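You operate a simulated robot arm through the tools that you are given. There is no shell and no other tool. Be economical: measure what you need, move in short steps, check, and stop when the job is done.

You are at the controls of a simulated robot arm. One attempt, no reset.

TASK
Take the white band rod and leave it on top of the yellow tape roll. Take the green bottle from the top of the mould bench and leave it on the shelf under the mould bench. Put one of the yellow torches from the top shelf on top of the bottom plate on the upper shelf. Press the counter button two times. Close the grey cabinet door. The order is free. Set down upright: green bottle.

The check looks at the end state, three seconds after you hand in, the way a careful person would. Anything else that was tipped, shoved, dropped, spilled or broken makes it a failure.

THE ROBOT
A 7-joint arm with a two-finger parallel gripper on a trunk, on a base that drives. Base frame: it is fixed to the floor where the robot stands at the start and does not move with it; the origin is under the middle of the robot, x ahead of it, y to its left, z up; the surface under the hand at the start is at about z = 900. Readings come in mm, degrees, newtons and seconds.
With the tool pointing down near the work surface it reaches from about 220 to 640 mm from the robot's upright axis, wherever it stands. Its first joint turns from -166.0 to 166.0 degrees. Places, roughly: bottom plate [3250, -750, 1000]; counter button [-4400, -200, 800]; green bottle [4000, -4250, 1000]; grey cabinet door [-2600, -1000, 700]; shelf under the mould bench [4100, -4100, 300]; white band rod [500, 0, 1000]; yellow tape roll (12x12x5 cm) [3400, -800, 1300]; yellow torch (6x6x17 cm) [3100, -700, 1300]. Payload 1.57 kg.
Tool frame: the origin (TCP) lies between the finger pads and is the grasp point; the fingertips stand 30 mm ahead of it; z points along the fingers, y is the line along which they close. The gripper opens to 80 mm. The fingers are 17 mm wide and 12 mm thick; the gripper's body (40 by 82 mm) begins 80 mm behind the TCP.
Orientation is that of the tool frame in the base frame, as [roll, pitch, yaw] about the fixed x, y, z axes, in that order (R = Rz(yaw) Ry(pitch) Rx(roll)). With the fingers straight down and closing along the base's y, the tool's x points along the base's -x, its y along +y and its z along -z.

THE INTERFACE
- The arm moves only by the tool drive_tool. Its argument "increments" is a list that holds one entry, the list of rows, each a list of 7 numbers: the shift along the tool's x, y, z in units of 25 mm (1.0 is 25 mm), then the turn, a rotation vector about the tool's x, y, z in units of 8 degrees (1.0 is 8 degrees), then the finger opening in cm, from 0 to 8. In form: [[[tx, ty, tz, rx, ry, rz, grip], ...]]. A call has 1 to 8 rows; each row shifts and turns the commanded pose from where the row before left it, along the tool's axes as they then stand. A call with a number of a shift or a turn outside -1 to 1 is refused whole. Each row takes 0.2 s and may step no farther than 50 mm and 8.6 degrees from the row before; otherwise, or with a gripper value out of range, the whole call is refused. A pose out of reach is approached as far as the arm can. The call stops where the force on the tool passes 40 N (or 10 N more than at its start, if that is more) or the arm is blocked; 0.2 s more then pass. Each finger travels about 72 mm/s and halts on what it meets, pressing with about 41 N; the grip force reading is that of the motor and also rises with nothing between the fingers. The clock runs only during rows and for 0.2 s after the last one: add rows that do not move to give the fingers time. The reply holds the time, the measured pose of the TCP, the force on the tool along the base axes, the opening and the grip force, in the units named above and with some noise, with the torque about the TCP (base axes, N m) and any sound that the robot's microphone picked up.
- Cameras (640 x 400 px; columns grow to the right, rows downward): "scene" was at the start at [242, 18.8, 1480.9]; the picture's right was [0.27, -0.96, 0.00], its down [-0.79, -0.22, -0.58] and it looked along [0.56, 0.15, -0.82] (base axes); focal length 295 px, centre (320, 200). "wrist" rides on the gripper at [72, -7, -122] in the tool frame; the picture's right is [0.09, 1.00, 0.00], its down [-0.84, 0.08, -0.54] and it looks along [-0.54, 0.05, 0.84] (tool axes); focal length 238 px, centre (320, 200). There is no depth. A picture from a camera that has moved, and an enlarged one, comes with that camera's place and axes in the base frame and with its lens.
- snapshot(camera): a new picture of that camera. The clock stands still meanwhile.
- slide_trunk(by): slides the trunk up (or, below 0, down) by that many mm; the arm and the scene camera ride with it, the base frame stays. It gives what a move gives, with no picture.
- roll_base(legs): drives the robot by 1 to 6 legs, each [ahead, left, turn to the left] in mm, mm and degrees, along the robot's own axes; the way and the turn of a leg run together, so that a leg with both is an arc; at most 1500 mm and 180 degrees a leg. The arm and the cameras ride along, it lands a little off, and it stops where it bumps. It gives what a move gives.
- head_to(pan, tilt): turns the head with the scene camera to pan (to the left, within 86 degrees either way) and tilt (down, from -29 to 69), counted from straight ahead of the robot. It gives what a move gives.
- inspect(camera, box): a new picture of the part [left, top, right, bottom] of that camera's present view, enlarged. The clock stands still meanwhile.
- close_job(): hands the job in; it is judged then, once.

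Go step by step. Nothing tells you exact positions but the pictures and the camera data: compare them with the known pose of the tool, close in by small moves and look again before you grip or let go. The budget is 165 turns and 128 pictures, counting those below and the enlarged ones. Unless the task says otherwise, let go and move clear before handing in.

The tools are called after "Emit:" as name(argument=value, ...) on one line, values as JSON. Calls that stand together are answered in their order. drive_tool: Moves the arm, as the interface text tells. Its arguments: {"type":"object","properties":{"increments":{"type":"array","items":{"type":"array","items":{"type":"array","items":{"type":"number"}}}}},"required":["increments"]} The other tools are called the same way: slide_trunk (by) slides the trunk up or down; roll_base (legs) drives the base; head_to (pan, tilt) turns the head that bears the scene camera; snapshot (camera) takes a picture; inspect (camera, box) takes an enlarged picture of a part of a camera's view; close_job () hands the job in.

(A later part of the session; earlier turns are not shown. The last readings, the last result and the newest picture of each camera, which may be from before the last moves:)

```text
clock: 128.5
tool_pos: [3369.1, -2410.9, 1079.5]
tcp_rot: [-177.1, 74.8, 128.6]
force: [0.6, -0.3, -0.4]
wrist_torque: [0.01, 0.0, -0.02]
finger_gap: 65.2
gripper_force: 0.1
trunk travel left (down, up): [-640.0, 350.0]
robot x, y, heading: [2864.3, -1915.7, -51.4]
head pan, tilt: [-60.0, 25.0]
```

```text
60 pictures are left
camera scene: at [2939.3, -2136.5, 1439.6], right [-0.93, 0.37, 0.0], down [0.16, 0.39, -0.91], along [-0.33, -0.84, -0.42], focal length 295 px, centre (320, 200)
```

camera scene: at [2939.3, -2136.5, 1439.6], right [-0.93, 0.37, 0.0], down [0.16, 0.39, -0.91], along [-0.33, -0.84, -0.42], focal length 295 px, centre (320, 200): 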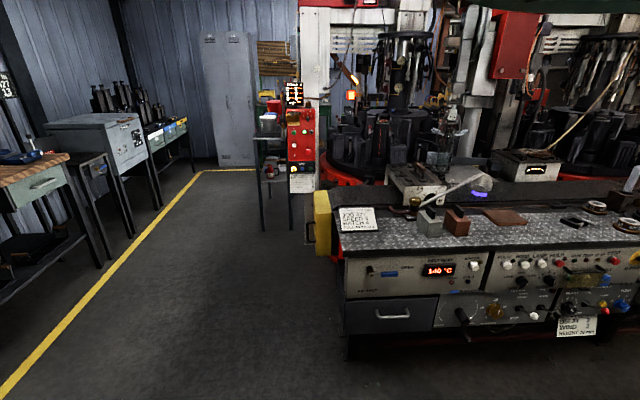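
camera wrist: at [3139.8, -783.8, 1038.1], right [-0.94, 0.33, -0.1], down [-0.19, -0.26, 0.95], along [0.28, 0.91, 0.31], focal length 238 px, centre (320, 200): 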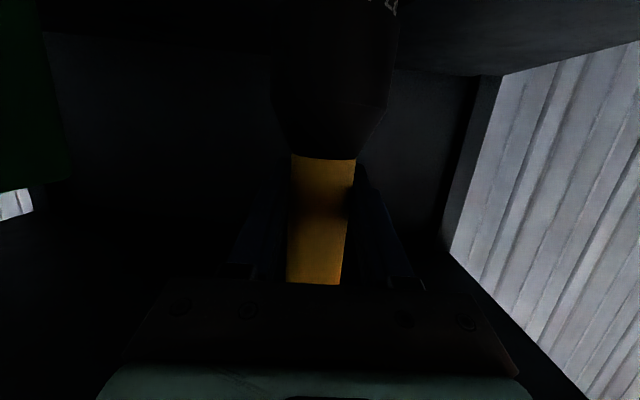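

The aisle is wide enough. I'll turn to face the bench direction, then drive diagonally to a spot in front of the bottle.

Emit:
roll_base(legs=[[0, 0, 33.5], [433, -935, 0], [432, -935, 0]])

Emit:
head_to(pan=0, tilt=32)

Emit:
snapshot(camera="scene")

Emit:
snapshot(camera="wrist")

```text
clock: 140.4
tool_pos: [3813.2, -4094.2, 1079.8]
tcp_rot: [-177.2, 74.8, 163.0]
force: [0.2, -0.3, -0.3]
wrist_torque: [0.01, -0.03, -0.02]
finger_gap: 64.8
gripper_force: 0.1
trunk travel left (down, up): [-640.0, 350.0]
robot x, y, heading: [3119.7, -3969.2, -17.5]
head pan, tilt: [-60.0, 25.0]
```

```text
clock: 141.7
tool_pos: [3814.1, -4093.9, 1079.4]
tcp_rot: [-177.1, 74.8, 163.0]
force: [0.0, -0.3, 0.0]
wrist_torque: [-0.01, 0.0, 0.0]
finger_gap: 65.0
gripper_force: 0.1
trunk travel left (down, up): [-640.0, 350.0]
robot x, y, heading: [3118.9, -3968.4, -17.2]
head pan, tilt: [0.0, 32.0]
```

```text
59 pictures are left
camera scene: at [3370.0, -4047.4, 1428.5], right [-0.3, -0.95, 0.0], down [-0.51, 0.16, -0.85], along [0.81, -0.25, -0.53], focal length 295 px, centre (320, 200)
```

scene: 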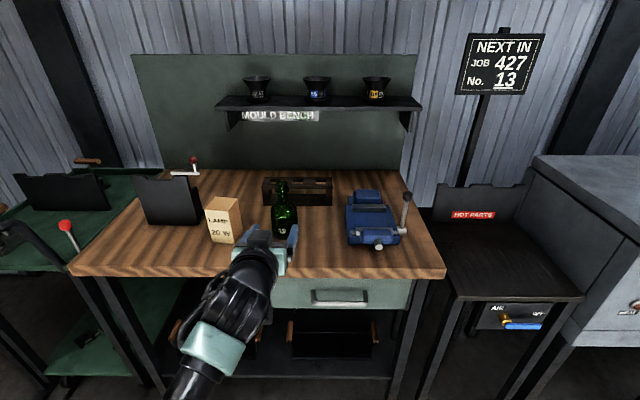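

```text
58 pictures are left
camera wrist: at [3683.1, -4053.8, 1041.5], right [0.31, 0.94, -0.1], down [-0.26, 0.19, 0.95], along [0.91, -0.27, 0.3], focal length 238 px, centre (320, 200)
```

wrist: 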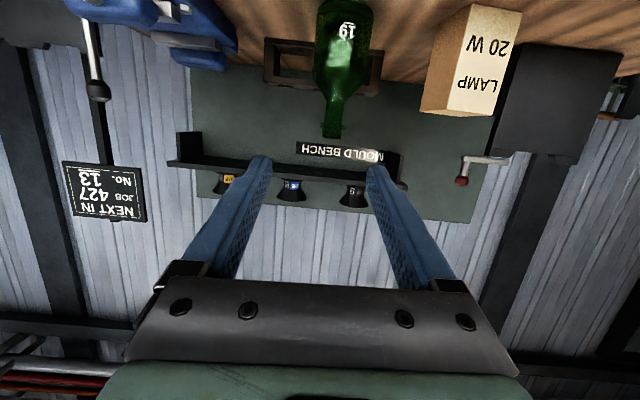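

Emit:
inspect(camera="scene", box=[190, 160, 350, 260])

```text
4.00 times, centred on (270, 210) of scene
camera zoom: at [3370.0, -4047.4, 1428.5], right [-0.3, -0.95, 0.0], down [-0.51, 0.16, -0.85], along [0.81, -0.25, -0.53], focal length 1180 px, centre (520, 160)
```

zoom: 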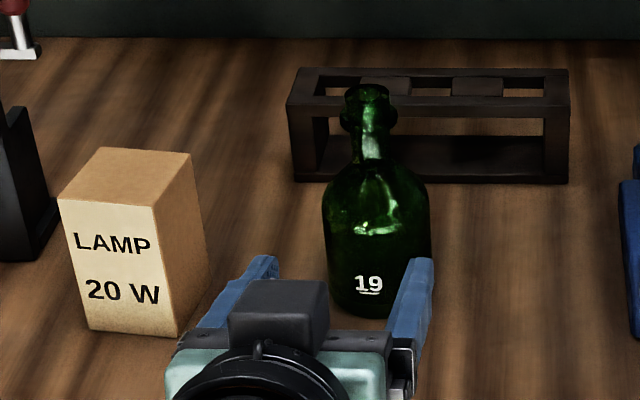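

The bottle is at about (4033, -4148), base on 903, with its narrow neck at z of about 1010 to 1039. I'll lower to z = 1025, align and approach.

Emit:
slide_trunk(by=-53)

Emit:
roll_base(legs=[[150, 12, 0]])

Emit:
snapshot(camera="wrist")

Emit:
inspect(camera="scene", box=[190, 160, 350, 260])

```text
clock: 142.7
tool_pos: [3814.1, -4093.5, 1026.8]
tcp_rot: [-177.1, 74.7, 163.0]
force: [0.3, -0.4, -0.3]
wrist_torque: [0.02, -0.01, 0.0]
finger_gap: 65.1
gripper_force: 0.1
trunk travel left (down, up): [-587.0, 403.0]
robot x, y, heading: [3118.4, -3971.1, -17.4]
head pan, tilt: [0.0, 32.0]
```

```text
clock: 144.0
tool_pos: [3961.4, -4124.9, 1026.3]
tcp_rot: [-177.1, 74.7, 163.1]
force: [-0.1, 0.3, 0.0]
wrist_torque: [-0.01, -0.01, 0.01]
finger_gap: 65.0
gripper_force: 0.1
trunk travel left (down, up): [-587.0, 403.0]
robot x, y, heading: [3264.6, -4001.5, -17.3]
head pan, tilt: [0.0, 32.0]
```

```text
56 pictures are left
camera wrist: at [3830.0, -4085.5, 988.1], right [0.31, 0.94, -0.1], down [-0.26, 0.19, 0.95], along [0.92, -0.27, 0.3], focal length 238 px, centre (320, 200)
```

wrist: 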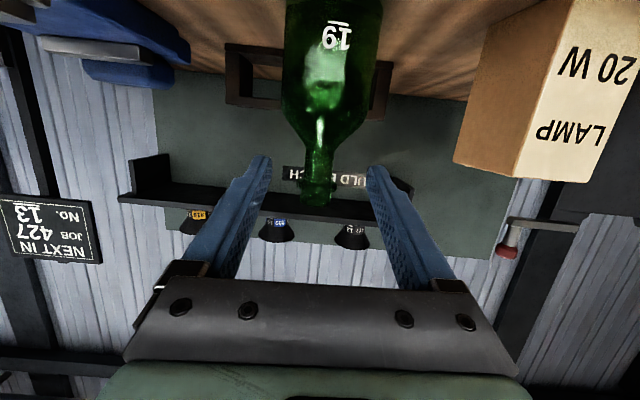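

```text
4.00 times, centred on (270, 210) of scene
camera zoom: at [3517.1, -4079.7, 1375.3], right [-0.3, -0.96, 0.0], down [-0.51, 0.16, -0.85], along [0.81, -0.25, -0.53], focal length 1180 px, centre (520, 160)
```

zoom: 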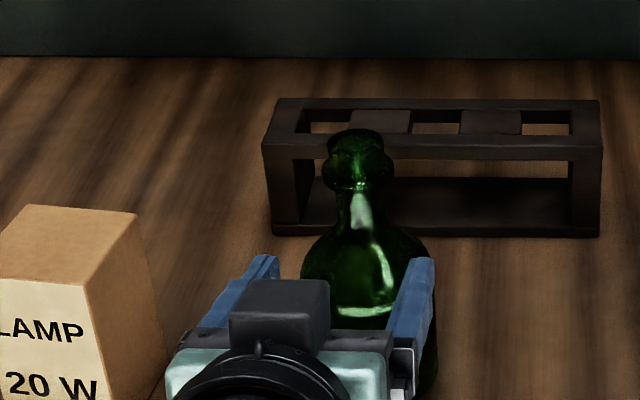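

Emit:
drive_tool(increments=[[[-0.136, -0.02, 0.74, 0, 0, 0, 6.5], [-0.136, -0.02, 0.74, 0, 0, 0, 6.5], [-0.136, -0.02, 0.74, 0, 0, 0, 6.5], [-0.136, -0.02, 0.74, 0, 0, 0, 6.5], [0, 0, 0, 0, 0, 0, 6.5]]])

Emit:
snapshot(camera="wrist")

```text
clock: 145.2
tool_pos: [4030.5, -4153.2, 1019.0]
tcp_rot: [-177.1, 75.0, 163.1]
force: [0.1, -0.4, 0.5]
wrist_torque: [0.0, 0.02, 0.01]
finger_gap: 65.1
gripper_force: 0.0
trunk travel left (down, up): [-587.0, 403.0]
robot x, y, heading: [3261.3, -4005.0, -17.5]
head pan, tilt: [0.0, 32.0]
```

```text
54 pictures are left
camera wrist: at [3898.7, -4113.4, 982.1], right [0.31, 0.94, -0.1], down [-0.26, 0.19, 0.95], along [0.91, -0.27, 0.3], focal length 238 px, centre (320, 200)
```

wrist: 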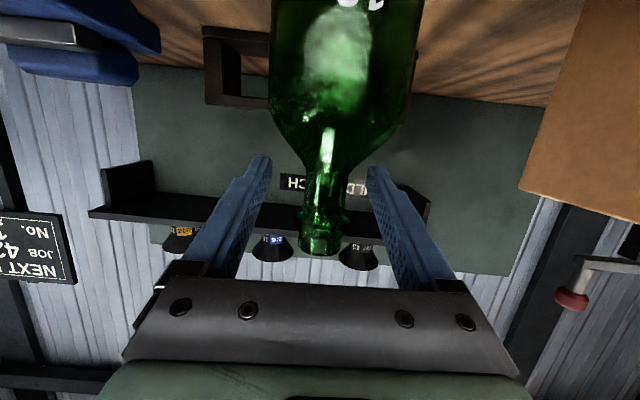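

The neck sits right at the grasp point. I'll nudge 3 mm and close.

Emit:
drive_tool(increments=[[[0, 0.12, 0, 0, 0, 0, 6.5], [0, 0, 0, 0, 0, 0, 4], [0, 0, 0, 0, 0, 0, 1.5], [0, 0, 0, 0, 0, 0, 1.5], [0, 0, 0, 0, 0, 0, 1.5], [0, 0, 0, 0, 0, 0, 1.5]]])

Emit:
slide_trunk(by=40)

Emit:
snapshot(camera="wrist")

```text
clock: 146.6
tool_pos: [4031.4, -4149.7, 1020.8]
tcp_rot: [-177.3, 75.0, 162.9]
force: [2.4, 1.4, 3.7]
wrist_torque: [0.33, -0.34, -0.07]
finger_gap: 25.3
gripper_force: 36.9
trunk travel left (down, up): [-587.0, 403.0]
robot x, y, heading: [3262.5, -3999.7, -17.1]
head pan, tilt: [0.0, 32.0]
```

```text
clock: 147.5
tool_pos: [4030.9, -4149.5, 1059.1]
tcp_rot: [-177.1, 74.6, 163.2]
force: [0.2, -0.1, -4.2]
wrist_torque: [0.04, 0.03, 0.01]
finger_gap: 25.2
gripper_force: 36.1
trunk travel left (down, up): [-627.0, 363.0]
robot x, y, heading: [3264.5, -3997.3, -17.3]
head pan, tilt: [0.0, 32.0]
```

```text
53 pictures are left
camera wrist: at [3900.1, -4110.2, 1021.1], right [0.31, 0.94, -0.1], down [-0.26, 0.19, 0.95], along [0.92, -0.27, 0.3], focal length 238 px, centre (320, 200)
```

wrist: 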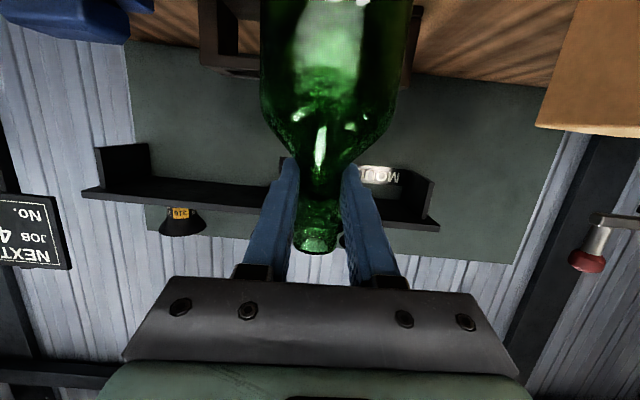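

The bottle is lifted. I'll back out, lower the trunk and look at the shelf underneath.

Emit:
roll_base(legs=[[-400, 0, 0]])

Emit:
slide_trunk(by=-480)

Emit:
head_to(pan=0, tilt=40)

Emit:
snapshot(camera="scene")

Emit:
snapshot(camera="wrist")

```text
clock: 150.0
tool_pos: [3651.5, -4030.5, 1059.4]
tcp_rot: [-177.2, 74.8, 163.4]
force: [1.5, 1.1, -3.1]
wrist_torque: [0.26, -0.03, 0.16]
finger_gap: 24.9
gripper_force: 36.8
trunk travel left (down, up): [-627.0, 363.0]
robot x, y, heading: [2886.2, -3881.3, -17.0]
head pan, tilt: [0.0, 32.0]
```

```text
refused: -480 is not a number from -400 to 400
```

```text
clock: 150.7
tool_pos: [3651.8, -4031.1, 1059.6]
tcp_rot: [-177.2, 74.7, 163.3]
force: [-0.3, -1.0, -4.0]
wrist_torque: [-0.17, 0.07, -0.13]
finger_gap: 24.5
gripper_force: 36.8
trunk travel left (down, up): [-627.0, 363.0]
robot x, y, heading: [2884.1, -3884.1, -17.1]
head pan, tilt: [0.0, 40.0]
```

```text
52 pictures are left
camera scene: at [3132.6, -3960.6, 1403.2], right [-0.29, -0.96, 0.0], down [-0.61, 0.19, -0.77], along [0.73, -0.22, -0.64], focal length 295 px, centre (320, 200)
```

scene: 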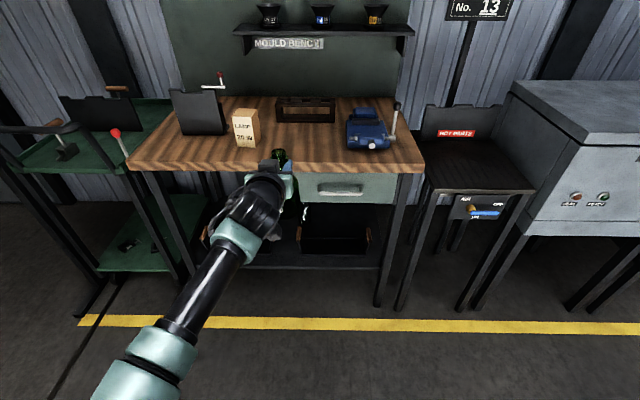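

```text
51 pictures are left
camera wrist: at [3520.2, -3991.2, 1021.2], right [0.31, 0.95, -0.1], down [-0.26, 0.19, 0.95], along [0.92, -0.27, 0.3], focal length 238 px, centre (320, 200)
```

wrist: 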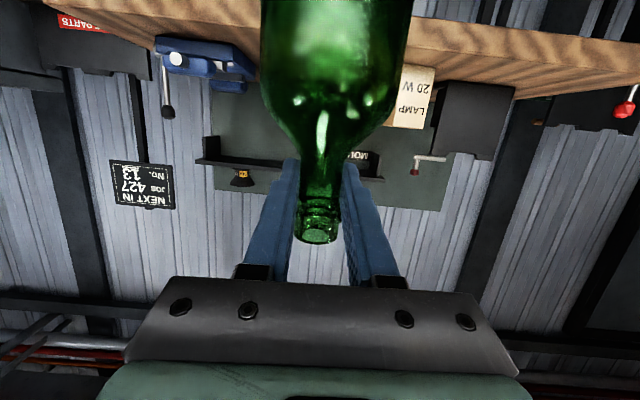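

Emit:
slide_trunk(by=-400)

Emit:
head_to(pan=0, tilt=35)

Emit:
snapshot(camera="scene")

Emit:
snapshot(camera="wrist")

```text
clock: 154.5
tool_pos: [3651.4, -4030.8, 659.1]
tcp_rot: [-177.1, 74.8, 163.4]
force: [0.2, 0.9, -3.2]
wrist_torque: [0.03, 0.04, 0.01]
finger_gap: 24.7
gripper_force: 36.3
trunk travel left (down, up): [-227.0, 763.0]
robot x, y, heading: [2884.9, -3882.8, -17.0]
head pan, tilt: [0.0, 40.0]
```

```text
clock: 155.1
tool_pos: [3651.0, -4031.4, 659.6]
tcp_rot: [-177.2, 74.8, 163.2]
force: [0.3, 0.4, -3.8]
wrist_torque: [-0.01, 0.0, 0.0]
finger_gap: 24.8
gripper_force: 36.4
trunk travel left (down, up): [-227.0, 763.0]
robot x, y, heading: [2884.9, -3884.8, -17.1]
head pan, tilt: [0.0, 35.0]
```

```text
50 pictures are left
camera scene: at [3135.2, -3961.4, 1010.7], right [-0.29, -0.96, 0.0], down [-0.55, 0.17, -0.82], along [0.78, -0.24, -0.57], focal length 295 px, centre (320, 200)
```

scene: 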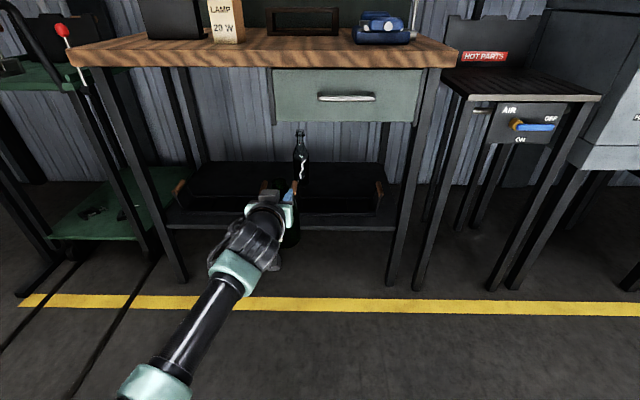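

```text
49 pictures are left
camera wrist: at [3520.0, -3991.2, 621.3], right [0.31, 0.95, -0.1], down [-0.26, 0.19, 0.95], along [0.92, -0.27, 0.3], focal length 238 px, centre (320, 200)
```

wrist: 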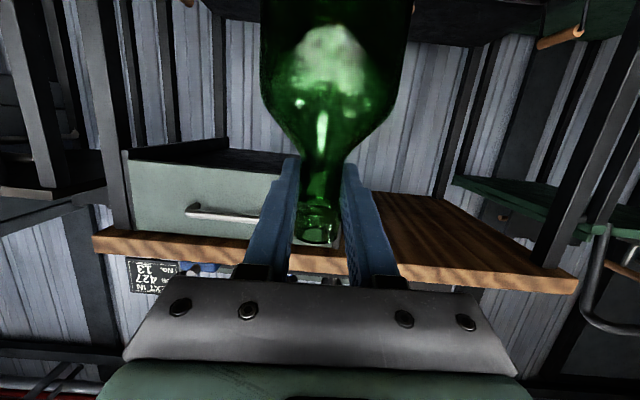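

Emit:
inspect(camera="scene", box=[140, 110, 420, 260])

```text
2.29 times, centred on (280, 185) of scene
camera zoom: at [3135.2, -3961.4, 1010.7], right [-0.29, -0.96, 0.0], down [-0.55, 0.17, -0.82], along [0.78, -0.24, -0.57], focal length 674 px, centre (411, 234)
```

zoom: 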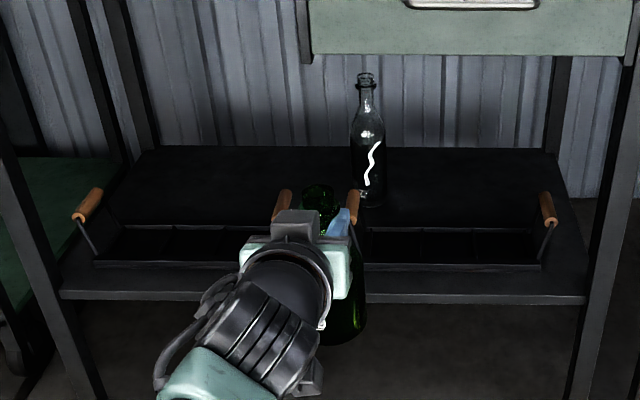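

The shelf top is at about z = 300 with two trays at the front and a clear bottle behind. I'll put the green bottle behind the left tray, at about (4255, -3924), passing over the tray between its handles. First I'll lower to a safe height, strafe left and move in partway.

Emit:
slide_trunk(by=-100)

Emit:
roll_base(legs=[[0, 280, 0], [200, 0, 0]])

Emit:
snapshot(camera="scene")

Emit:
snapshot(camera="wrist")

```text
clock: 156.5
tool_pos: [3650.8, -4031.0, 559.8]
tcp_rot: [-177.1, 74.9, 163.2]
force: [-0.1, 0.1, -3.8]
wrist_torque: [0.01, 0.01, -0.02]
finger_gap: 24.4
gripper_force: 36.1
trunk travel left (down, up): [-127.0, 863.0]
robot x, y, heading: [2885.2, -3880.8, -16.8]
head pan, tilt: [0.0, 35.0]
```

```text
clock: 159.6
tool_pos: [3921.2, -3815.9, 560.4]
tcp_rot: [-177.1, 74.8, 163.7]
force: [-0.6, -0.5, -3.0]
wrist_torque: [0.02, 0.03, -0.03]
finger_gap: 24.8
gripper_force: 36.1
trunk travel left (down, up): [-127.0, 863.0]
robot x, y, heading: [3152.1, -3677.9, -16.8]
head pan, tilt: [0.0, 35.0]
```

```text
47 pictures are left
camera scene: at [3404.7, -3750.1, 910.8], right [-0.29, -0.96, 0.0], down [-0.55, 0.16, -0.82], along [0.79, -0.23, -0.57], focal length 295 px, centre (320, 200)
```

scene: 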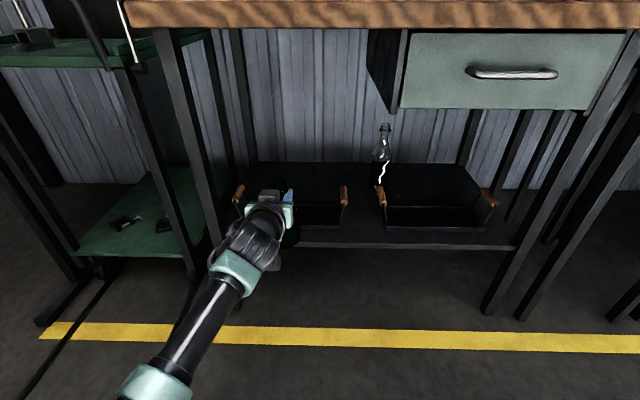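

```text
46 pictures are left
camera wrist: at [3789.8, -3776.9, 521.4], right [0.3, 0.95, -0.1], down [-0.26, 0.18, 0.95], along [0.92, -0.26, 0.3], focal length 238 px, centre (320, 200)
```

wrist: 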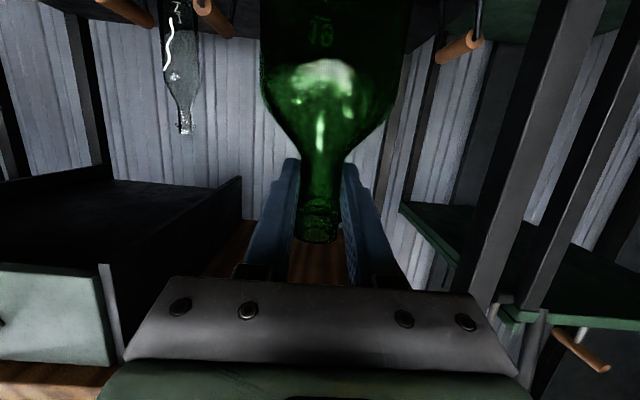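

Emit:
inspect(camera="scene", box=[210, 110, 410, 260])

```text
2.67 times, centred on (310, 185) of scene
camera zoom: at [3404.7, -3750.1, 910.8], right [-0.29, -0.96, 0.0], down [-0.55, 0.16, -0.82], along [0.79, -0.23, -0.57], focal length 787 px, centre (347, 240)
```

zoom: 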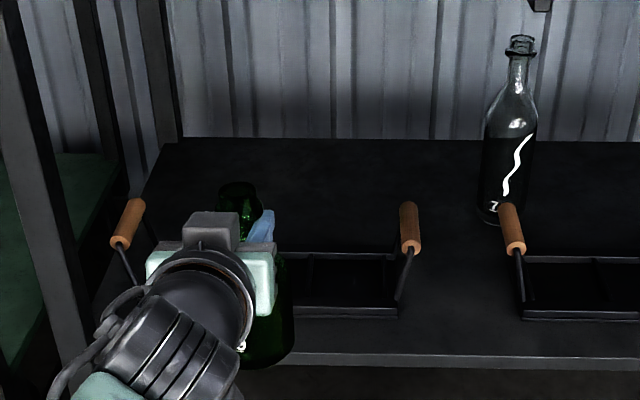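

The way is clear: shelf front at n of about 654, tray back at 805, shelf back at 1174 ahead of the camera. The bottle should go to n of about 895, so I'll drive in another 380 mm in two steps.

Emit:
roll_base(legs=[[250, 6, 0]])

Emit:
snapshot(camera="scene")

Emit:
snapshot(camera="wrist")

```text
clock: 161.4
tool_pos: [4161.6, -3875.4, 559.9]
tcp_rot: [-177.1, 74.8, 164.1]
force: [-0.4, 0.8, -2.6]
wrist_torque: [-0.01, 0.03, -0.01]
finger_gap: 24.7
gripper_force: 36.4
trunk travel left (down, up): [-127.0, 863.0]
robot x, y, heading: [3391.1, -3741.7, -16.7]
head pan, tilt: [0.0, 35.0]
```

```text
44 pictures are left
camera scene: at [3644.7, -3813.1, 910.8], right [-0.28, -0.96, 0.0], down [-0.55, 0.16, -0.82], along [0.79, -0.23, -0.57], focal length 295 px, centre (320, 200)
```

scene: 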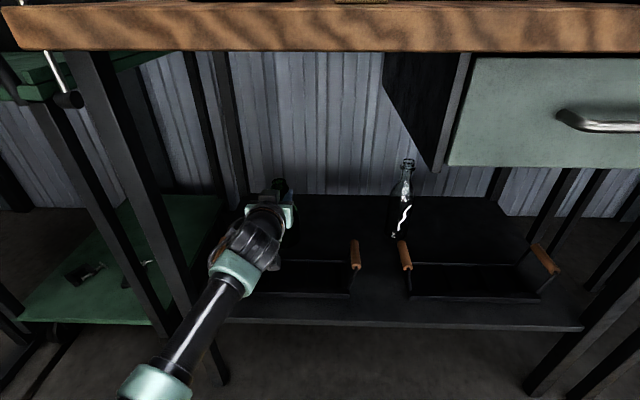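

```text
43 pictures are left
camera wrist: at [4029.9, -3837.7, 521.4], right [0.3, 0.95, -0.1], down [-0.26, 0.18, 0.95], along [0.92, -0.25, 0.3], focal length 238 px, centre (320, 200)
```

wrist: 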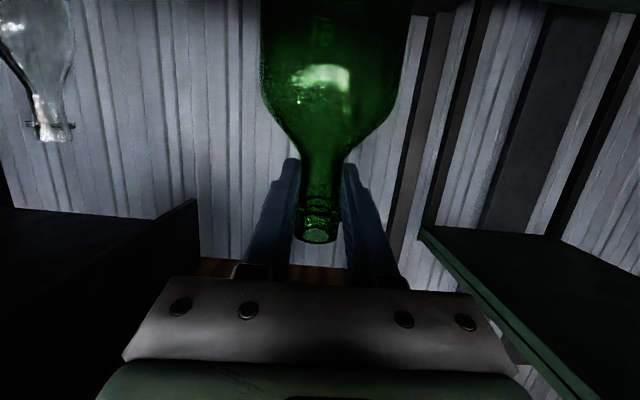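

Emit:
roll_base(legs=[[130, 0, 0]])

Emit:
slide_trunk(by=-80)

Emit:
head_to(pan=10, tilt=30)

Emit:
snapshot(camera="scene")

Emit:
snapshot(camera="wrist")

```text
clock: 162.7
tool_pos: [4284.3, -3911.9, 560.0]
tcp_rot: [-177.1, 74.7, 164.0]
force: [-0.1, 0.0, -2.5]
wrist_torque: [0.04, 0.01, 0.0]
finger_gap: 24.7
gripper_force: 36.6
trunk travel left (down, up): [-127.0, 863.0]
robot x, y, heading: [3518.8, -3770.2, -16.1]
head pan, tilt: [0.0, 35.0]
```

```text
clock: 163.9
tool_pos: [4284.1, -3912.2, 480.5]
tcp_rot: [-177.3, 74.9, 164.0]
force: [-0.9, -0.4, -3.6]
wrist_torque: [0.0, 0.01, 0.02]
finger_gap: 24.6
gripper_force: 36.7
trunk travel left (down, up): [-47.0, 943.0]
robot x, y, heading: [3520.6, -3774.3, -16.4]
head pan, tilt: [0.0, 35.0]
```

```text
clock: 164.6
tool_pos: [4285.4, -3911.5, 480.3]
tcp_rot: [-177.2, 74.6, 164.1]
force: [0.4, 0.0, -2.5]
wrist_torque: [0.01, 0.0, 0.0]
finger_gap: 25.1
gripper_force: 36.6
trunk travel left (down, up): [-47.0, 943.0]
robot x, y, heading: [3514.5, -3775.0, -16.4]
head pan, tilt: [10.0, 30.0]
```

```text
42 pictures are left
camera scene: at [3773.9, -3834.8, 838.5], right [-0.11, -0.99, 0.0], down [-0.5, 0.06, -0.87], along [0.86, -0.1, -0.5], focal length 295 px, centre (320, 200)
```

scene: 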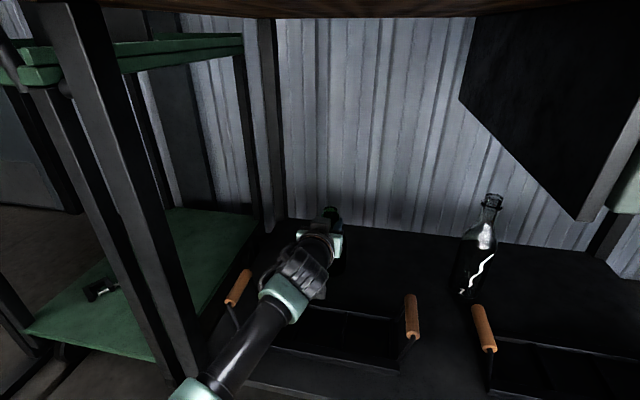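

```text
41 pictures are left
camera wrist: at [4153.6, -3874.5, 441.3], right [0.3, 0.95, -0.1], down [-0.26, 0.18, 0.95], along [0.92, -0.26, 0.3], focal length 238 px, centre (320, 200)
```

wrist: 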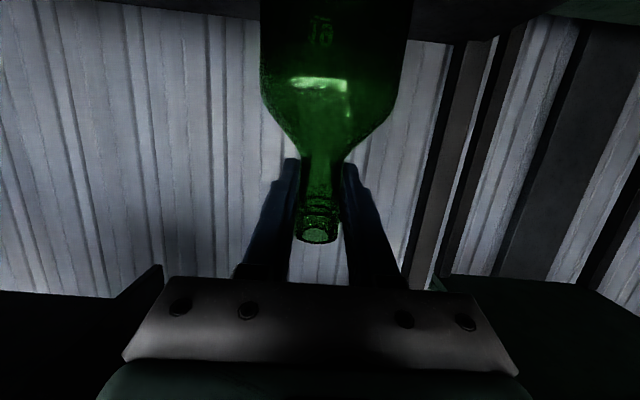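

Emit:
inspect(camera="scene", box=[180, 190, 440, 400])

```text
1.90 times, centred on (310, 295) of scene
camera zoom: at [3773.9, -3834.8, 838.5], right [-0.11, -0.99, 0.0], down [-0.5, 0.06, -0.87], along [0.86, -0.1, -0.5], focal length 562 px, centre (339, 19)
```

zoom: 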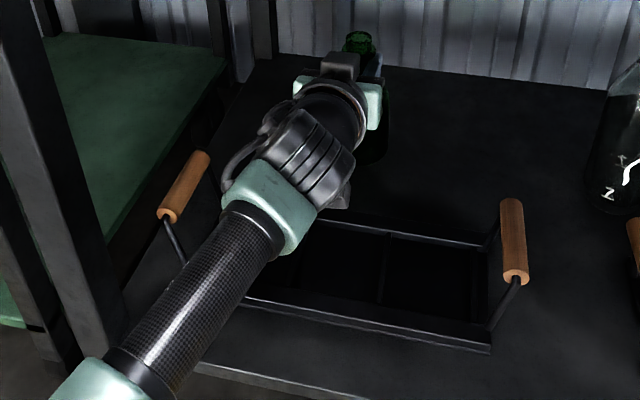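

The arm is clear of the tray handles. The bottle slipped about 6 mm so that its lip rests on the fingers, and it still hangs straight. I'll lower it onto the shelf in small steps.

Emit:
drive_tool(increments=[[[0.386, 0, 0.104, 0, 0, 0, 1.5], [0.386, 0, 0.104, 0, 0, 0, 1.5], [0.386, 0, 0.104, 0, 0, 0, 1.5], [0.193, 0, 0.052, 0, 0, 0, 1.5], [0, 0, 0, 0, 0, 0, 1.5]]])

Emit:
drive_tool(increments=[[[0.193, 0, 0.052, 0, 0, 0, 1.5], [0, 0, 0, 0, 0, 0, 1.5]]])

Emit:
drive_tool(increments=[[[0.193, 0, 0.052, 0, 0, 0, 1.5], [0, 0, 0, 0, 0, 0, 1.5]]])

```text
clock: 165.8
tool_pos: [4284.7, -3912.9, 449.0]
tcp_rot: [-177.5, 75.2, 163.6]
force: [-1.3, -1.3, 11.9]
wrist_torque: [0.35, 0.2, 0.07]
finger_gap: 24.7
gripper_force: 37.0
trunk travel left (down, up): [-47.0, 943.0]
robot x, y, heading: [3519.7, -3774.0, -16.5]
head pan, tilt: [10.0, 30.0]
```

```text
clock: 166.4
tool_pos: [4285.7, -3913.9, 448.1]
tcp_rot: [-177.4, 75.8, 163.5]
force: [0.3, -3.4, 27.5]
wrist_torque: [0.4, 0.28, 0.08]
finger_gap: 24.6
gripper_force: 36.3
trunk travel left (down, up): [-47.0, 943.0]
robot x, y, heading: [3519.0, -3776.9, -16.3]
head pan, tilt: [10.0, 30.0]
```

```text
clock: 167.0
tool_pos: [4285.5, -3915.9, 447.1]
tcp_rot: [-177.3, 76.2, 163.2]
force: [-1.4, -1.6, 33.6]
wrist_torque: [0.37, 0.05, 0.08]
finger_gap: 24.7
gripper_force: 36.6
trunk travel left (down, up): [-47.0, 943.0]
robot x, y, heading: [3515.2, -3778.0, -16.5]
head pan, tilt: [10.0, 30.0]
```

Contact came at TCP z of about 449, a little earlier than expected. I'll relieve the force and check what the bottle is standing on.

Emit:
drive_tool(increments=[[[-0.193, 0, -0.052, 0, 0, 0, 1.5], [-0.193, 0, -0.052, 0, 0, 0, 1.5], [0, 0, 0, 0, 0, 0, 1.5]]])

Emit:
head_to(pan=-5, tilt=30)

Emit:
inspect(camera="scene", box=[180, 190, 340, 290])

Emit:
inspect(camera="wrist", box=[200, 0, 460, 120])

```text
clock: 167.8
tool_pos: [4284.2, -3913.5, 446.9]
tcp_rot: [-176.9, 75.2, 164.0]
force: [5.5, -5.3, 15.3]
wrist_torque: [-0.07, -0.87, -0.2]
finger_gap: 24.7
gripper_force: 35.9
trunk travel left (down, up): [-47.0, 943.0]
robot x, y, heading: [3518.5, -3774.8, -16.3]
head pan, tilt: [10.0, 30.0]
```

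```text
clock: 168.6
tool_pos: [4285.1, -3913.6, 447.8]
tcp_rot: [-177.0, 75.1, 164.0]
force: [1.5, -4.8, 15.8]
wrist_torque: [-0.05, -0.39, -0.1]
finger_gap: 24.5
gripper_force: 36.4
trunk travel left (down, up): [-47.0, 943.0]
robot x, y, heading: [3515.1, -3779.4, -16.1]
head pan, tilt: [-5.0, 30.0]
```

```text
4.00 times, centred on (260, 240) of scene
camera zoom: at [3766.9, -3857.4, 839.2], right [-0.36, -0.93, 0.0], down [-0.46, 0.18, -0.87], along [0.81, -0.31, -0.5], focal length 1180 px, centre (560, 40)
```

zoom: 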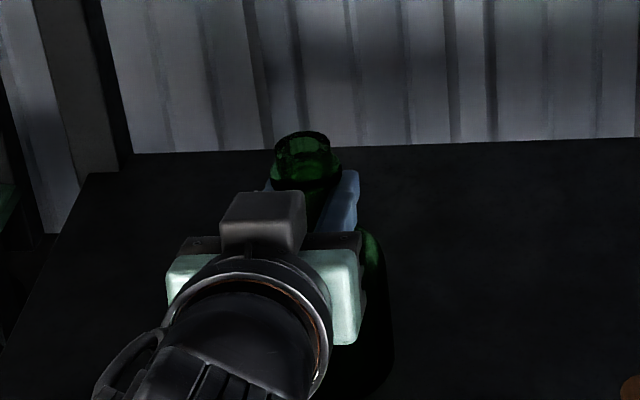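

```text
2.46 times, centred on (330, 60) of wrist
camera zoom: at [4153.7, -3875.7, 408.6], right [0.3, 0.95, -0.1], down [-0.26, 0.19, 0.95], along [0.92, -0.26, 0.31], focal length 587 px, centre (295, 545)
```

zoom: 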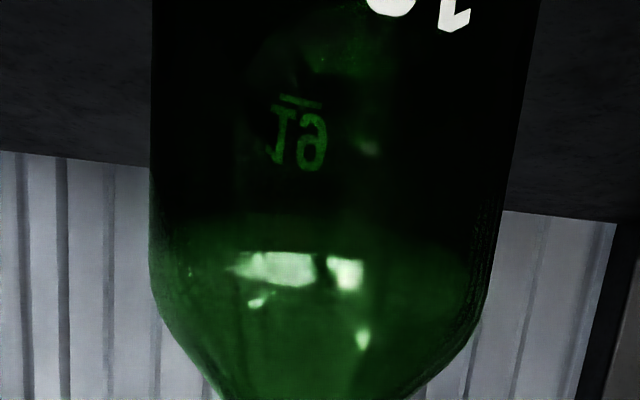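

The torque shows the contact is directly beneath the grip, so the bottle is standing on the flat shelf (about z = 325). I'll relieve the remaining force.

Emit:
drive_tool(increments=[[[-0.145, 0, -0.04, 0, 0, 0, 1.5], [0, 0, 0, 0, 0, 0, 1.5]]])

```text
clock: 169.2
tool_pos: [4284.9, -3913.2, 447.6]
tcp_rot: [-177.0, 74.6, 164.1]
force: [2.3, -4.1, 6.2]
wrist_torque: [-0.24, -0.49, -0.14]
finger_gap: 24.4
gripper_force: 35.8
trunk travel left (down, up): [-47.0, 943.0]
robot x, y, heading: [3518.6, -3772.5, -16.3]
head pan, tilt: [-5.0, 30.0]
```

Emit:
drive_tool(increments=[[[-0.08, 0, -0.02, 0, 0, 0, 1.5], [0, 0, 0, 0, 0, 0, 1.5]]])

Emit:
drive_tool(increments=[[[0, 0, 0, 0, 0, 0, 2.8], [0, 0, 0, 0, 0, 0, 3.5], [0, 0, 0, 0, 0, 0, 5], [0, 0, 0, 0, 0, 0, 6.5], [0, 0, 0, 0, 0, 0, 6.5], [0, 0, 0, 0, 0, 0, 6.5]]])

Emit:
snapshot(camera="wrist")

```text
clock: 169.8
tool_pos: [4285.1, -3912.1, 448.1]
tcp_rot: [-177.2, 74.5, 164.1]
force: [-0.1, -0.1, -0.8]
wrist_torque: [0.05, 0.05, -0.01]
finger_gap: 24.5
gripper_force: 36.3
trunk travel left (down, up): [-47.0, 943.0]
robot x, y, heading: [3521.0, -3775.9, -16.1]
head pan, tilt: [-5.0, 30.0]
```

```text
clock: 171.2
tool_pos: [4285.4, -3912.2, 451.0]
tcp_rot: [-177.3, 74.8, 164.1]
force: [0.2, -0.3, 0.8]
wrist_torque: [0.0, -0.01, 0.0]
finger_gap: 64.7
gripper_force: 0.1
trunk travel left (down, up): [-47.0, 943.0]
robot x, y, heading: [3516.8, -3773.4, -16.2]
head pan, tilt: [-5.0, 30.0]
```

```text
37 pictures are left
camera wrist: at [4153.4, -3875.0, 412.0], right [0.3, 0.95, -0.1], down [-0.26, 0.18, 0.95], along [0.92, -0.26, 0.3], focal length 238 px, centre (320, 200)
```

wrist: 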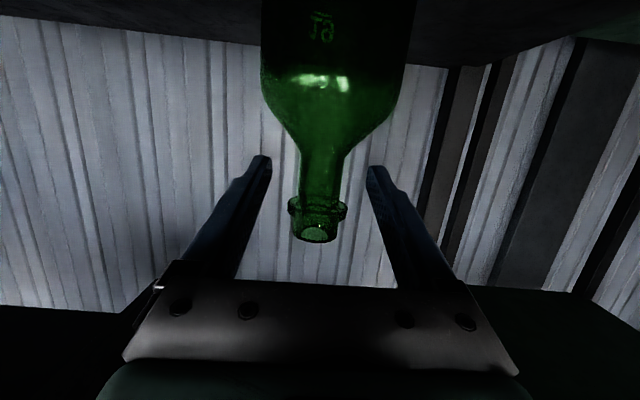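

The bottle stands free. I'll back straight out and verify it.

Emit:
roll_base(legs=[[-150, 0, 0], [-500, 0, 0]])

Emit:
head_to(pan=3, tilt=28)

Emit:
snapshot(camera="scene")

```text
clock: 175.1
tool_pos: [3660.7, -3724.8, 450.3]
tcp_rot: [-177.1, 74.8, 164.5]
force: [0.5, 0.7, -0.5]
wrist_torque: [0.01, 0.01, -0.03]
finger_gap: 64.8
gripper_force: 0.1
trunk travel left (down, up): [-47.0, 943.0]
robot x, y, heading: [2892.9, -3598.2, -15.8]
head pan, tilt: [-5.0, 30.0]
```

```text
clock: 175.8
tool_pos: [3660.8, -3725.6, 450.3]
tcp_rot: [-177.0, 74.7, 164.6]
force: [-0.3, -0.1, 0.5]
wrist_torque: [0.01, 0.03, -0.01]
finger_gap: 65.0
gripper_force: 0.0
trunk travel left (down, up): [-47.0, 943.0]
robot x, y, heading: [2893.3, -3597.8, -15.9]
head pan, tilt: [3.0, 28.0]
```

```text
36 pictures are left
camera scene: at [3147.9, -3663.9, 841.8], right [-0.22, -0.98, 0.0], down [-0.46, 0.1, -0.88], along [0.86, -0.19, -0.47], focal length 295 px, centre (320, 200)
```

scene: 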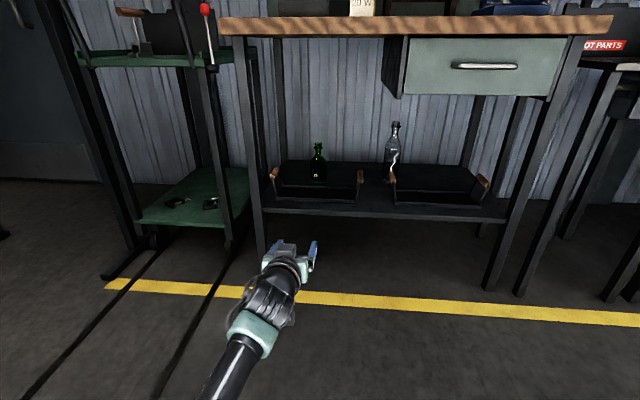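

Emit:
inspect(camera="scene", box=[260, 110, 420, 220])

```text
3.64 times, centred on (340, 165) of scene
camera zoom: at [3147.9, -3663.9, 841.8], right [-0.22, -0.98, 0.0], down [-0.46, 0.1, -0.88], along [0.86, -0.19, -0.47], focal length 1073 px, centre (247, 327)
```

zoom: 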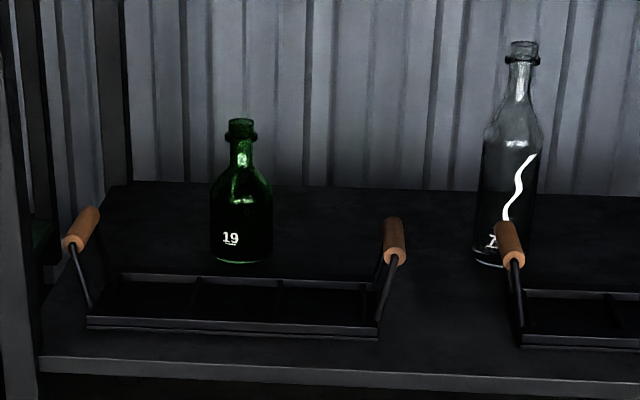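

The green bottle is upright on the under-shelf and nothing else moved. Next I'll raise the trunk and drive back down the aisle toward the counter button and cabinet.

Emit:
slide_trunk(by=400)

Emit:
slide_trunk(by=200)

Emit:
roll_base(legs=[[0, 500, 0], [-637, 1032, 0], [0, 0, 178], [780, -90, 0], [780, -88, 0]])

Emit:
head_to(pan=0, tilt=18)

Emit:
snapshot(camera="scene")

```text
clock: 179.6
tool_pos: [3660.4, -3724.5, 850.5]
tcp_rot: [-177.1, 74.8, 164.6]
force: [-0.5, 0.7, 1.0]
wrist_torque: [-0.01, -0.02, -0.01]
finger_gap: 65.2
gripper_force: 0.0
trunk travel left (down, up): [-447.0, 543.0]
robot x, y, heading: [2889.9, -3597.6, -15.7]
head pan, tilt: [3.0, 28.0]
```

```text
clock: 181.8
tool_pos: [3661.0, -3725.5, 1050.7]
tcp_rot: [-177.1, 74.8, 164.6]
force: [0.2, -0.4, -0.3]
wrist_torque: [0.0, 0.02, 0.0]
finger_gap: 64.6
gripper_force: 0.1
trunk travel left (down, up): [-647.0, 343.0]
robot x, y, heading: [2891.5, -3596.3, -15.6]
head pan, tilt: [3.0, 28.0]
```

```text
clock: 205.4
tool_pos: [545.9, -1080.8, 1049.6]
tcp_rot: [-177.2, 74.7, -19.2]
force: [0.2, 0.4, -1.0]
wrist_torque: [-0.01, 0.01, -0.03]
finger_gap: 65.0
gripper_force: 0.0
trunk travel left (down, up): [-647.0, 343.0]
robot x, y, heading: [1307.2, -1260.4, 160.6]
head pan, tilt: [3.0, 28.0]
```

```text
clock: 206.1
tool_pos: [545.0, -1080.8, 1050.9]
tcp_rot: [-177.1, 74.8, -19.2]
force: [0.0, -0.2, -0.5]
wrist_torque: [0.03, 0.0, 0.0]
finger_gap: 65.0
gripper_force: 0.1
trunk travel left (down, up): [-647.0, 343.0]
robot x, y, heading: [1303.7, -1258.0, 160.5]
head pan, tilt: [0.0, 18.0]
```

```text
34 pictures are left
camera scene: at [1057.3, -1172.2, 1457.9], right [0.33, 0.94, 0.0], down [0.29, -0.1, -0.95], along [-0.9, 0.32, -0.31], focal length 295 px, centre (320, 200)
```

scene: 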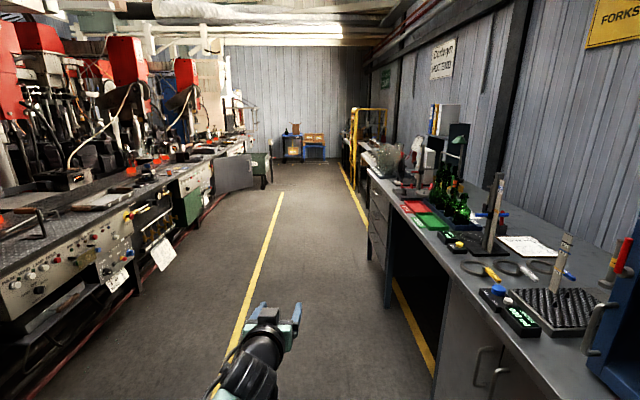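

Emit:
inspect(camera="scene", box=[170, 100, 370, 220])

```text
3.20 times, centred on (270, 160) of scene
camera zoom: at [1057.3, -1172.2, 1457.9], right [0.33, 0.94, 0.0], down [0.29, -0.1, -0.95], along [-0.9, 0.32, -0.31], focal length 944 px, centre (480, 328)
```

zoom: 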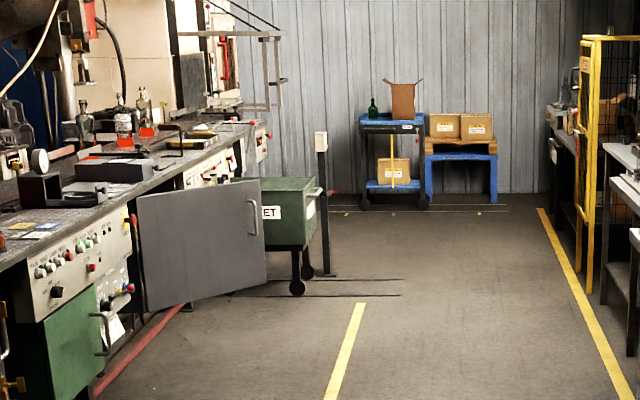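

The open grey door and the post with the counter are both visible down the aisle. I'll zoom in on the counter, then drive closer.

Emit:
inspect(camera="scene", box=[240, 130, 300, 190])

Emit:
roll_base(legs=[[1400, 60, 0]])

Emit:
snapshot(camera="scene")

```text
6.67 times, centred on (270, 160) of scene
camera zoom: at [1057.3, -1172.2, 1457.9], right [0.33, 0.94, 0.0], down [0.29, -0.1, -0.95], along [-0.9, 0.32, -0.31], focal length 1967 px, centre (653, 467)
```

zoom: 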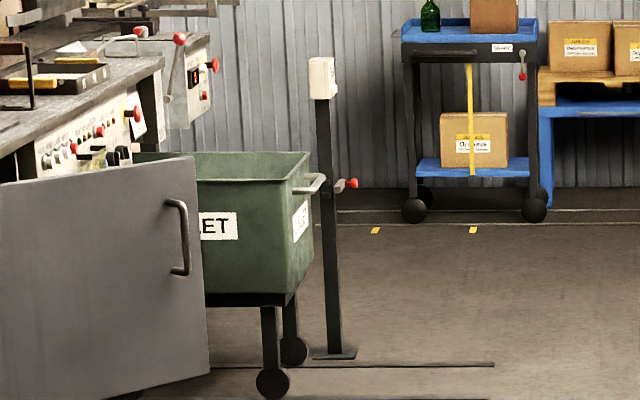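

```text
clock: 213.1
tool_pos: [-784.5, -634.7, 1050.6]
tcp_rot: [-177.2, 74.7, -20.6]
force: [-0.5, -0.2, -0.3]
wrist_torque: [-0.02, 0.0, 0.01]
finger_gap: 65.2
gripper_force: 0.0
trunk travel left (down, up): [-647.0, 343.0]
robot x, y, heading: [-28.1, -832.3, 159.3]
head pan, tilt: [0.0, 18.0]
```

```text
31 pictures are left
camera scene: at [-274.6, -738.6, 1457.9], right [0.36, 0.93, 0.0], down [0.29, -0.11, -0.95], along [-0.89, 0.34, -0.31], focal length 295 px, centre (320, 200)
```

scene: 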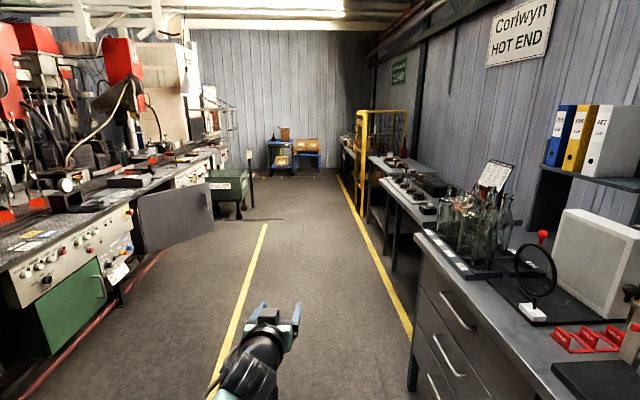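

The door's free edge is at about (-2653, -741) and its hinge at about (-2495, -1205). It closes by swinging away from me toward the machine. I'll drive up, turn to a 225 degree heading, close the fingers and lower to push below the handle.

Emit:
drive_tool(increments=[[[0, 0, 0, 0, 0, 0, 0], [0, 0, 0, 0, 0, 0, 0], [0, 0, 0, 0, 0, 0, 0], [0, 0, 0, 0, 0, 0, 0], [0, 0, 0, 0, 0, 0, 0]]])

Emit:
roll_base(legs=[[1030, -29, 0], [1029, -29, 0], [0, 0, 65.7]])

Emit:
head_to(pan=0, tilt=30)

Emit:
snapshot(camera="scene")

```text
clock: 214.3
tool_pos: [-784.0, -634.5, 1052.1]
tcp_rot: [-177.1, 74.9, -20.7]
force: [-0.4, 0.4, 0.3]
wrist_torque: [0.03, 0.0, -0.02]
finger_gap: 0.0
gripper_force: 20.8
trunk travel left (down, up): [-647.0, 343.0]
robot x, y, heading: [-30.2, -833.4, 159.5]
head pan, tilt: [0.0, 18.0]
```

```text
clock: 227.3
tool_pos: [-2406.2, -677.6, 1050.0]
tcp_rot: [-177.1, 74.8, 45.4]
force: [0.5, 0.3, 0.0]
wrist_torque: [0.0, -0.03, 0.01]
finger_gap: 0.3
gripper_force: 21.3
trunk travel left (down, up): [-647.0, 343.0]
robot x, y, heading: [-1920.4, -68.7, -135.1]
head pan, tilt: [0.0, 18.0]
```

```text
clock: 228.0
tool_pos: [-2405.7, -677.3, 1050.4]
tcp_rot: [-177.1, 74.8, 45.4]
force: [-0.4, 0.4, -0.2]
wrist_torque: [0.0, 0.03, 0.0]
finger_gap: 0.3
gripper_force: 21.5
trunk travel left (down, up): [-647.0, 343.0]
robot x, y, heading: [-1918.6, -65.8, -134.9]
head pan, tilt: [0.0, 30.0]
```

```text
30 pictures are left
camera scene: at [-2100.4, -254.6, 1438.7], right [-0.71, 0.71, 0.0], down [0.35, 0.35, -0.87], along [-0.61, -0.61, -0.5], focal length 295 px, centre (320, 200)
```

scene: 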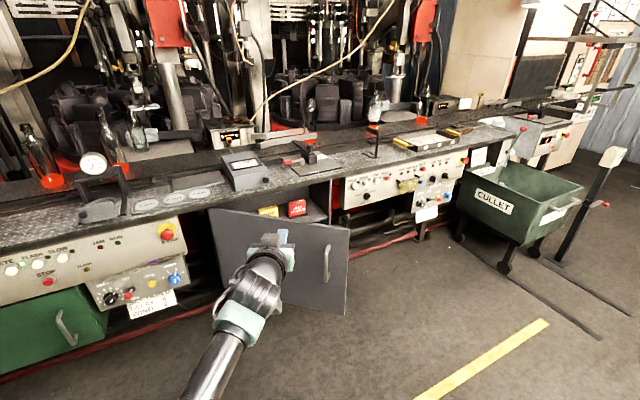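

The view confirms the door swings away from me into the cabinet opening behind it. The hand is already lined up, so I'll lower below the handle and push straight ahead.

Emit:
slide_trunk(by=-400)

Emit:
slide_trunk(by=-85)

Emit:
roll_base(legs=[[330, 0, 0]])

Emit:
snapshot(camera="scene")

```text
clock: 231.8
tool_pos: [-2405.6, -676.1, 649.7]
tcp_rot: [-177.1, 74.8, 45.3]
force: [-0.1, -0.8, 0.0]
wrist_torque: [-0.05, -0.01, 0.0]
finger_gap: 0.1
gripper_force: 21.0
trunk travel left (down, up): [-247.0, 743.0]
robot x, y, heading: [-1917.3, -72.1, -135.0]
head pan, tilt: [0.0, 30.0]
```

```text
clock: 233.1
tool_pos: [-2405.6, -677.7, 565.5]
tcp_rot: [-177.0, 74.8, 45.4]
force: [-0.1, 0.5, -0.8]
wrist_torque: [-0.01, 0.03, 0.01]
finger_gap: 0.0
gripper_force: 21.4
trunk travel left (down, up): [-162.0, 828.0]
robot x, y, heading: [-1917.3, -68.6, -134.7]
head pan, tilt: [0.0, 30.0]
```

```text
clock: 235.2
tool_pos: [-2635.9, -908.7, 564.7]
tcp_rot: [-177.0, 74.8, 45.4]
force: [-0.1, 0.1, 0.0]
wrist_torque: [-0.01, 0.0, -0.02]
finger_gap: 0.0
gripper_force: 21.0
trunk travel left (down, up): [-162.0, 828.0]
robot x, y, heading: [-2147.9, -306.2, -134.8]
head pan, tilt: [0.0, 30.0]
```

```text
29 pictures are left
camera scene: at [-2331.2, -486.2, 953.7], right [-0.71, 0.71, 0.0], down [0.35, 0.35, -0.87], along [-0.61, -0.61, -0.5], focal length 295 px, centre (320, 200)
```

scene: 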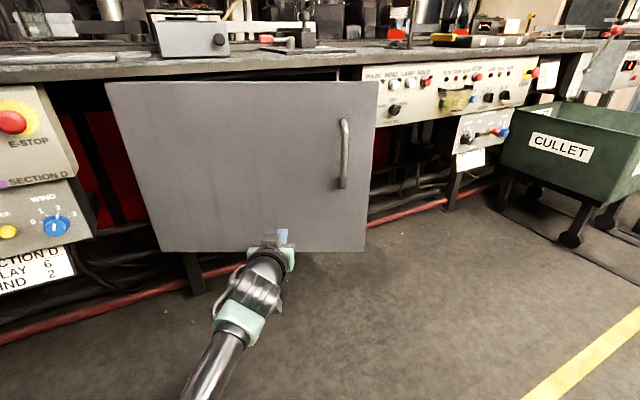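

The door is higher than I judged (z about 600 to 892) and the hand went under its lower edge without touching. I'll back out, raise 98 mm and push again below the handle.

Emit:
roll_base(legs=[[-230, 0, 0]])

Emit:
slide_trunk(by=98)

Emit:
roll_base(legs=[[260, 0, 0]])

Emit:
snapshot(camera="scene")

```text
clock: 236.9
tool_pos: [-2473.5, -746.6, 565.4]
tcp_rot: [-177.1, 74.8, 45.5]
force: [-0.1, -0.3, 0.4]
wrist_torque: [0.0, 0.02, -0.01]
finger_gap: 0.0
gripper_force: 21.0
trunk travel left (down, up): [-162.0, 828.0]
robot x, y, heading: [-1989.0, -138.2, -134.7]
head pan, tilt: [0.0, 30.0]
```

```text
clock: 238.3
tool_pos: [-2473.3, -747.4, 663.8]
tcp_rot: [-177.1, 74.7, 45.5]
force: [-0.1, -0.1, 0.7]
wrist_torque: [0.0, -0.03, 0.01]
finger_gap: 0.0
gripper_force: 21.3
trunk travel left (down, up): [-260.0, 730.0]
robot x, y, heading: [-1986.3, -138.3, -134.8]
head pan, tilt: [0.0, 30.0]
```

```text
clock: 240.1
tool_pos: [-2653.8, -932.6, 664.9]
tcp_rot: [-177.0, 74.8, 45.7]
force: [0.4, -0.4, -0.3]
wrist_torque: [0.0, -0.01, -0.02]
finger_gap: 0.2
gripper_force: 21.1
trunk travel left (down, up): [-260.0, 730.0]
robot x, y, heading: [-2173.5, -322.5, -134.4]
head pan, tilt: [0.0, 30.0]
```

```text
28 pictures are left
camera scene: at [-2350.6, -508.4, 1051.6], right [-0.71, 0.7, 0.0], down [0.35, 0.36, -0.87], along [-0.61, -0.62, -0.5], focal length 295 px, centre (320, 200)
```

scene: 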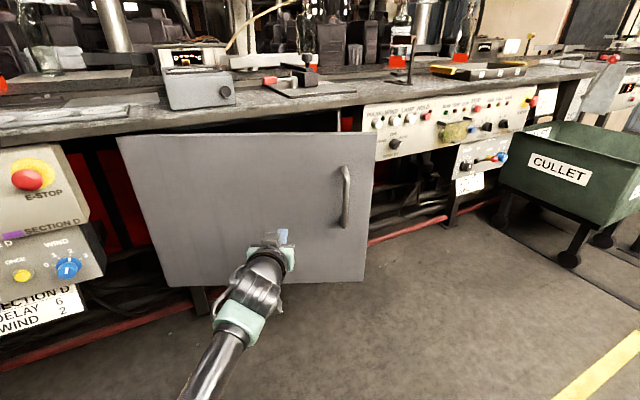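

Now the hand is in front of the door below the handle. I'll push on.

Emit:
roll_base(legs=[[120, 0, 0]])

Emit:
snapshot(camera="scene")

```text
clock: 241.4
tool_pos: [-2738.2, -1018.8, 663.2]
tcp_rot: [-177.1, 74.7, 45.7]
force: [0.2, -0.5, -1.1]
wrist_torque: [-0.02, 0.0, 0.0]
finger_gap: 0.3
gripper_force: 21.4
trunk travel left (down, up): [-260.0, 730.0]
robot x, y, heading: [-2254.3, -407.1, -134.6]
head pan, tilt: [0.0, 30.0]
```

```text
27 pictures are left
camera scene: at [-2436.0, -595.2, 1051.6], right [-0.71, 0.7, 0.0], down [0.35, 0.36, -0.87], along [-0.61, -0.62, -0.5], focal length 295 px, centre (320, 200)
```

scene: 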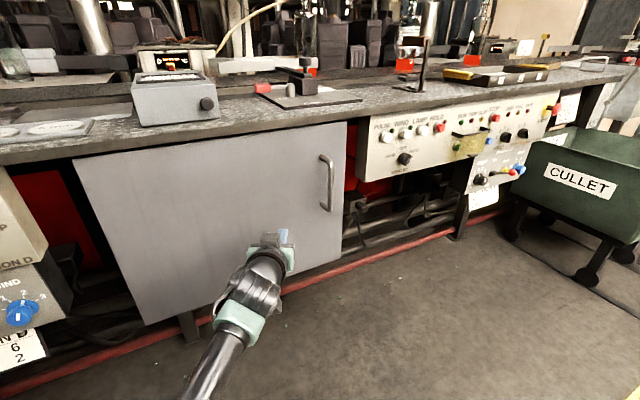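

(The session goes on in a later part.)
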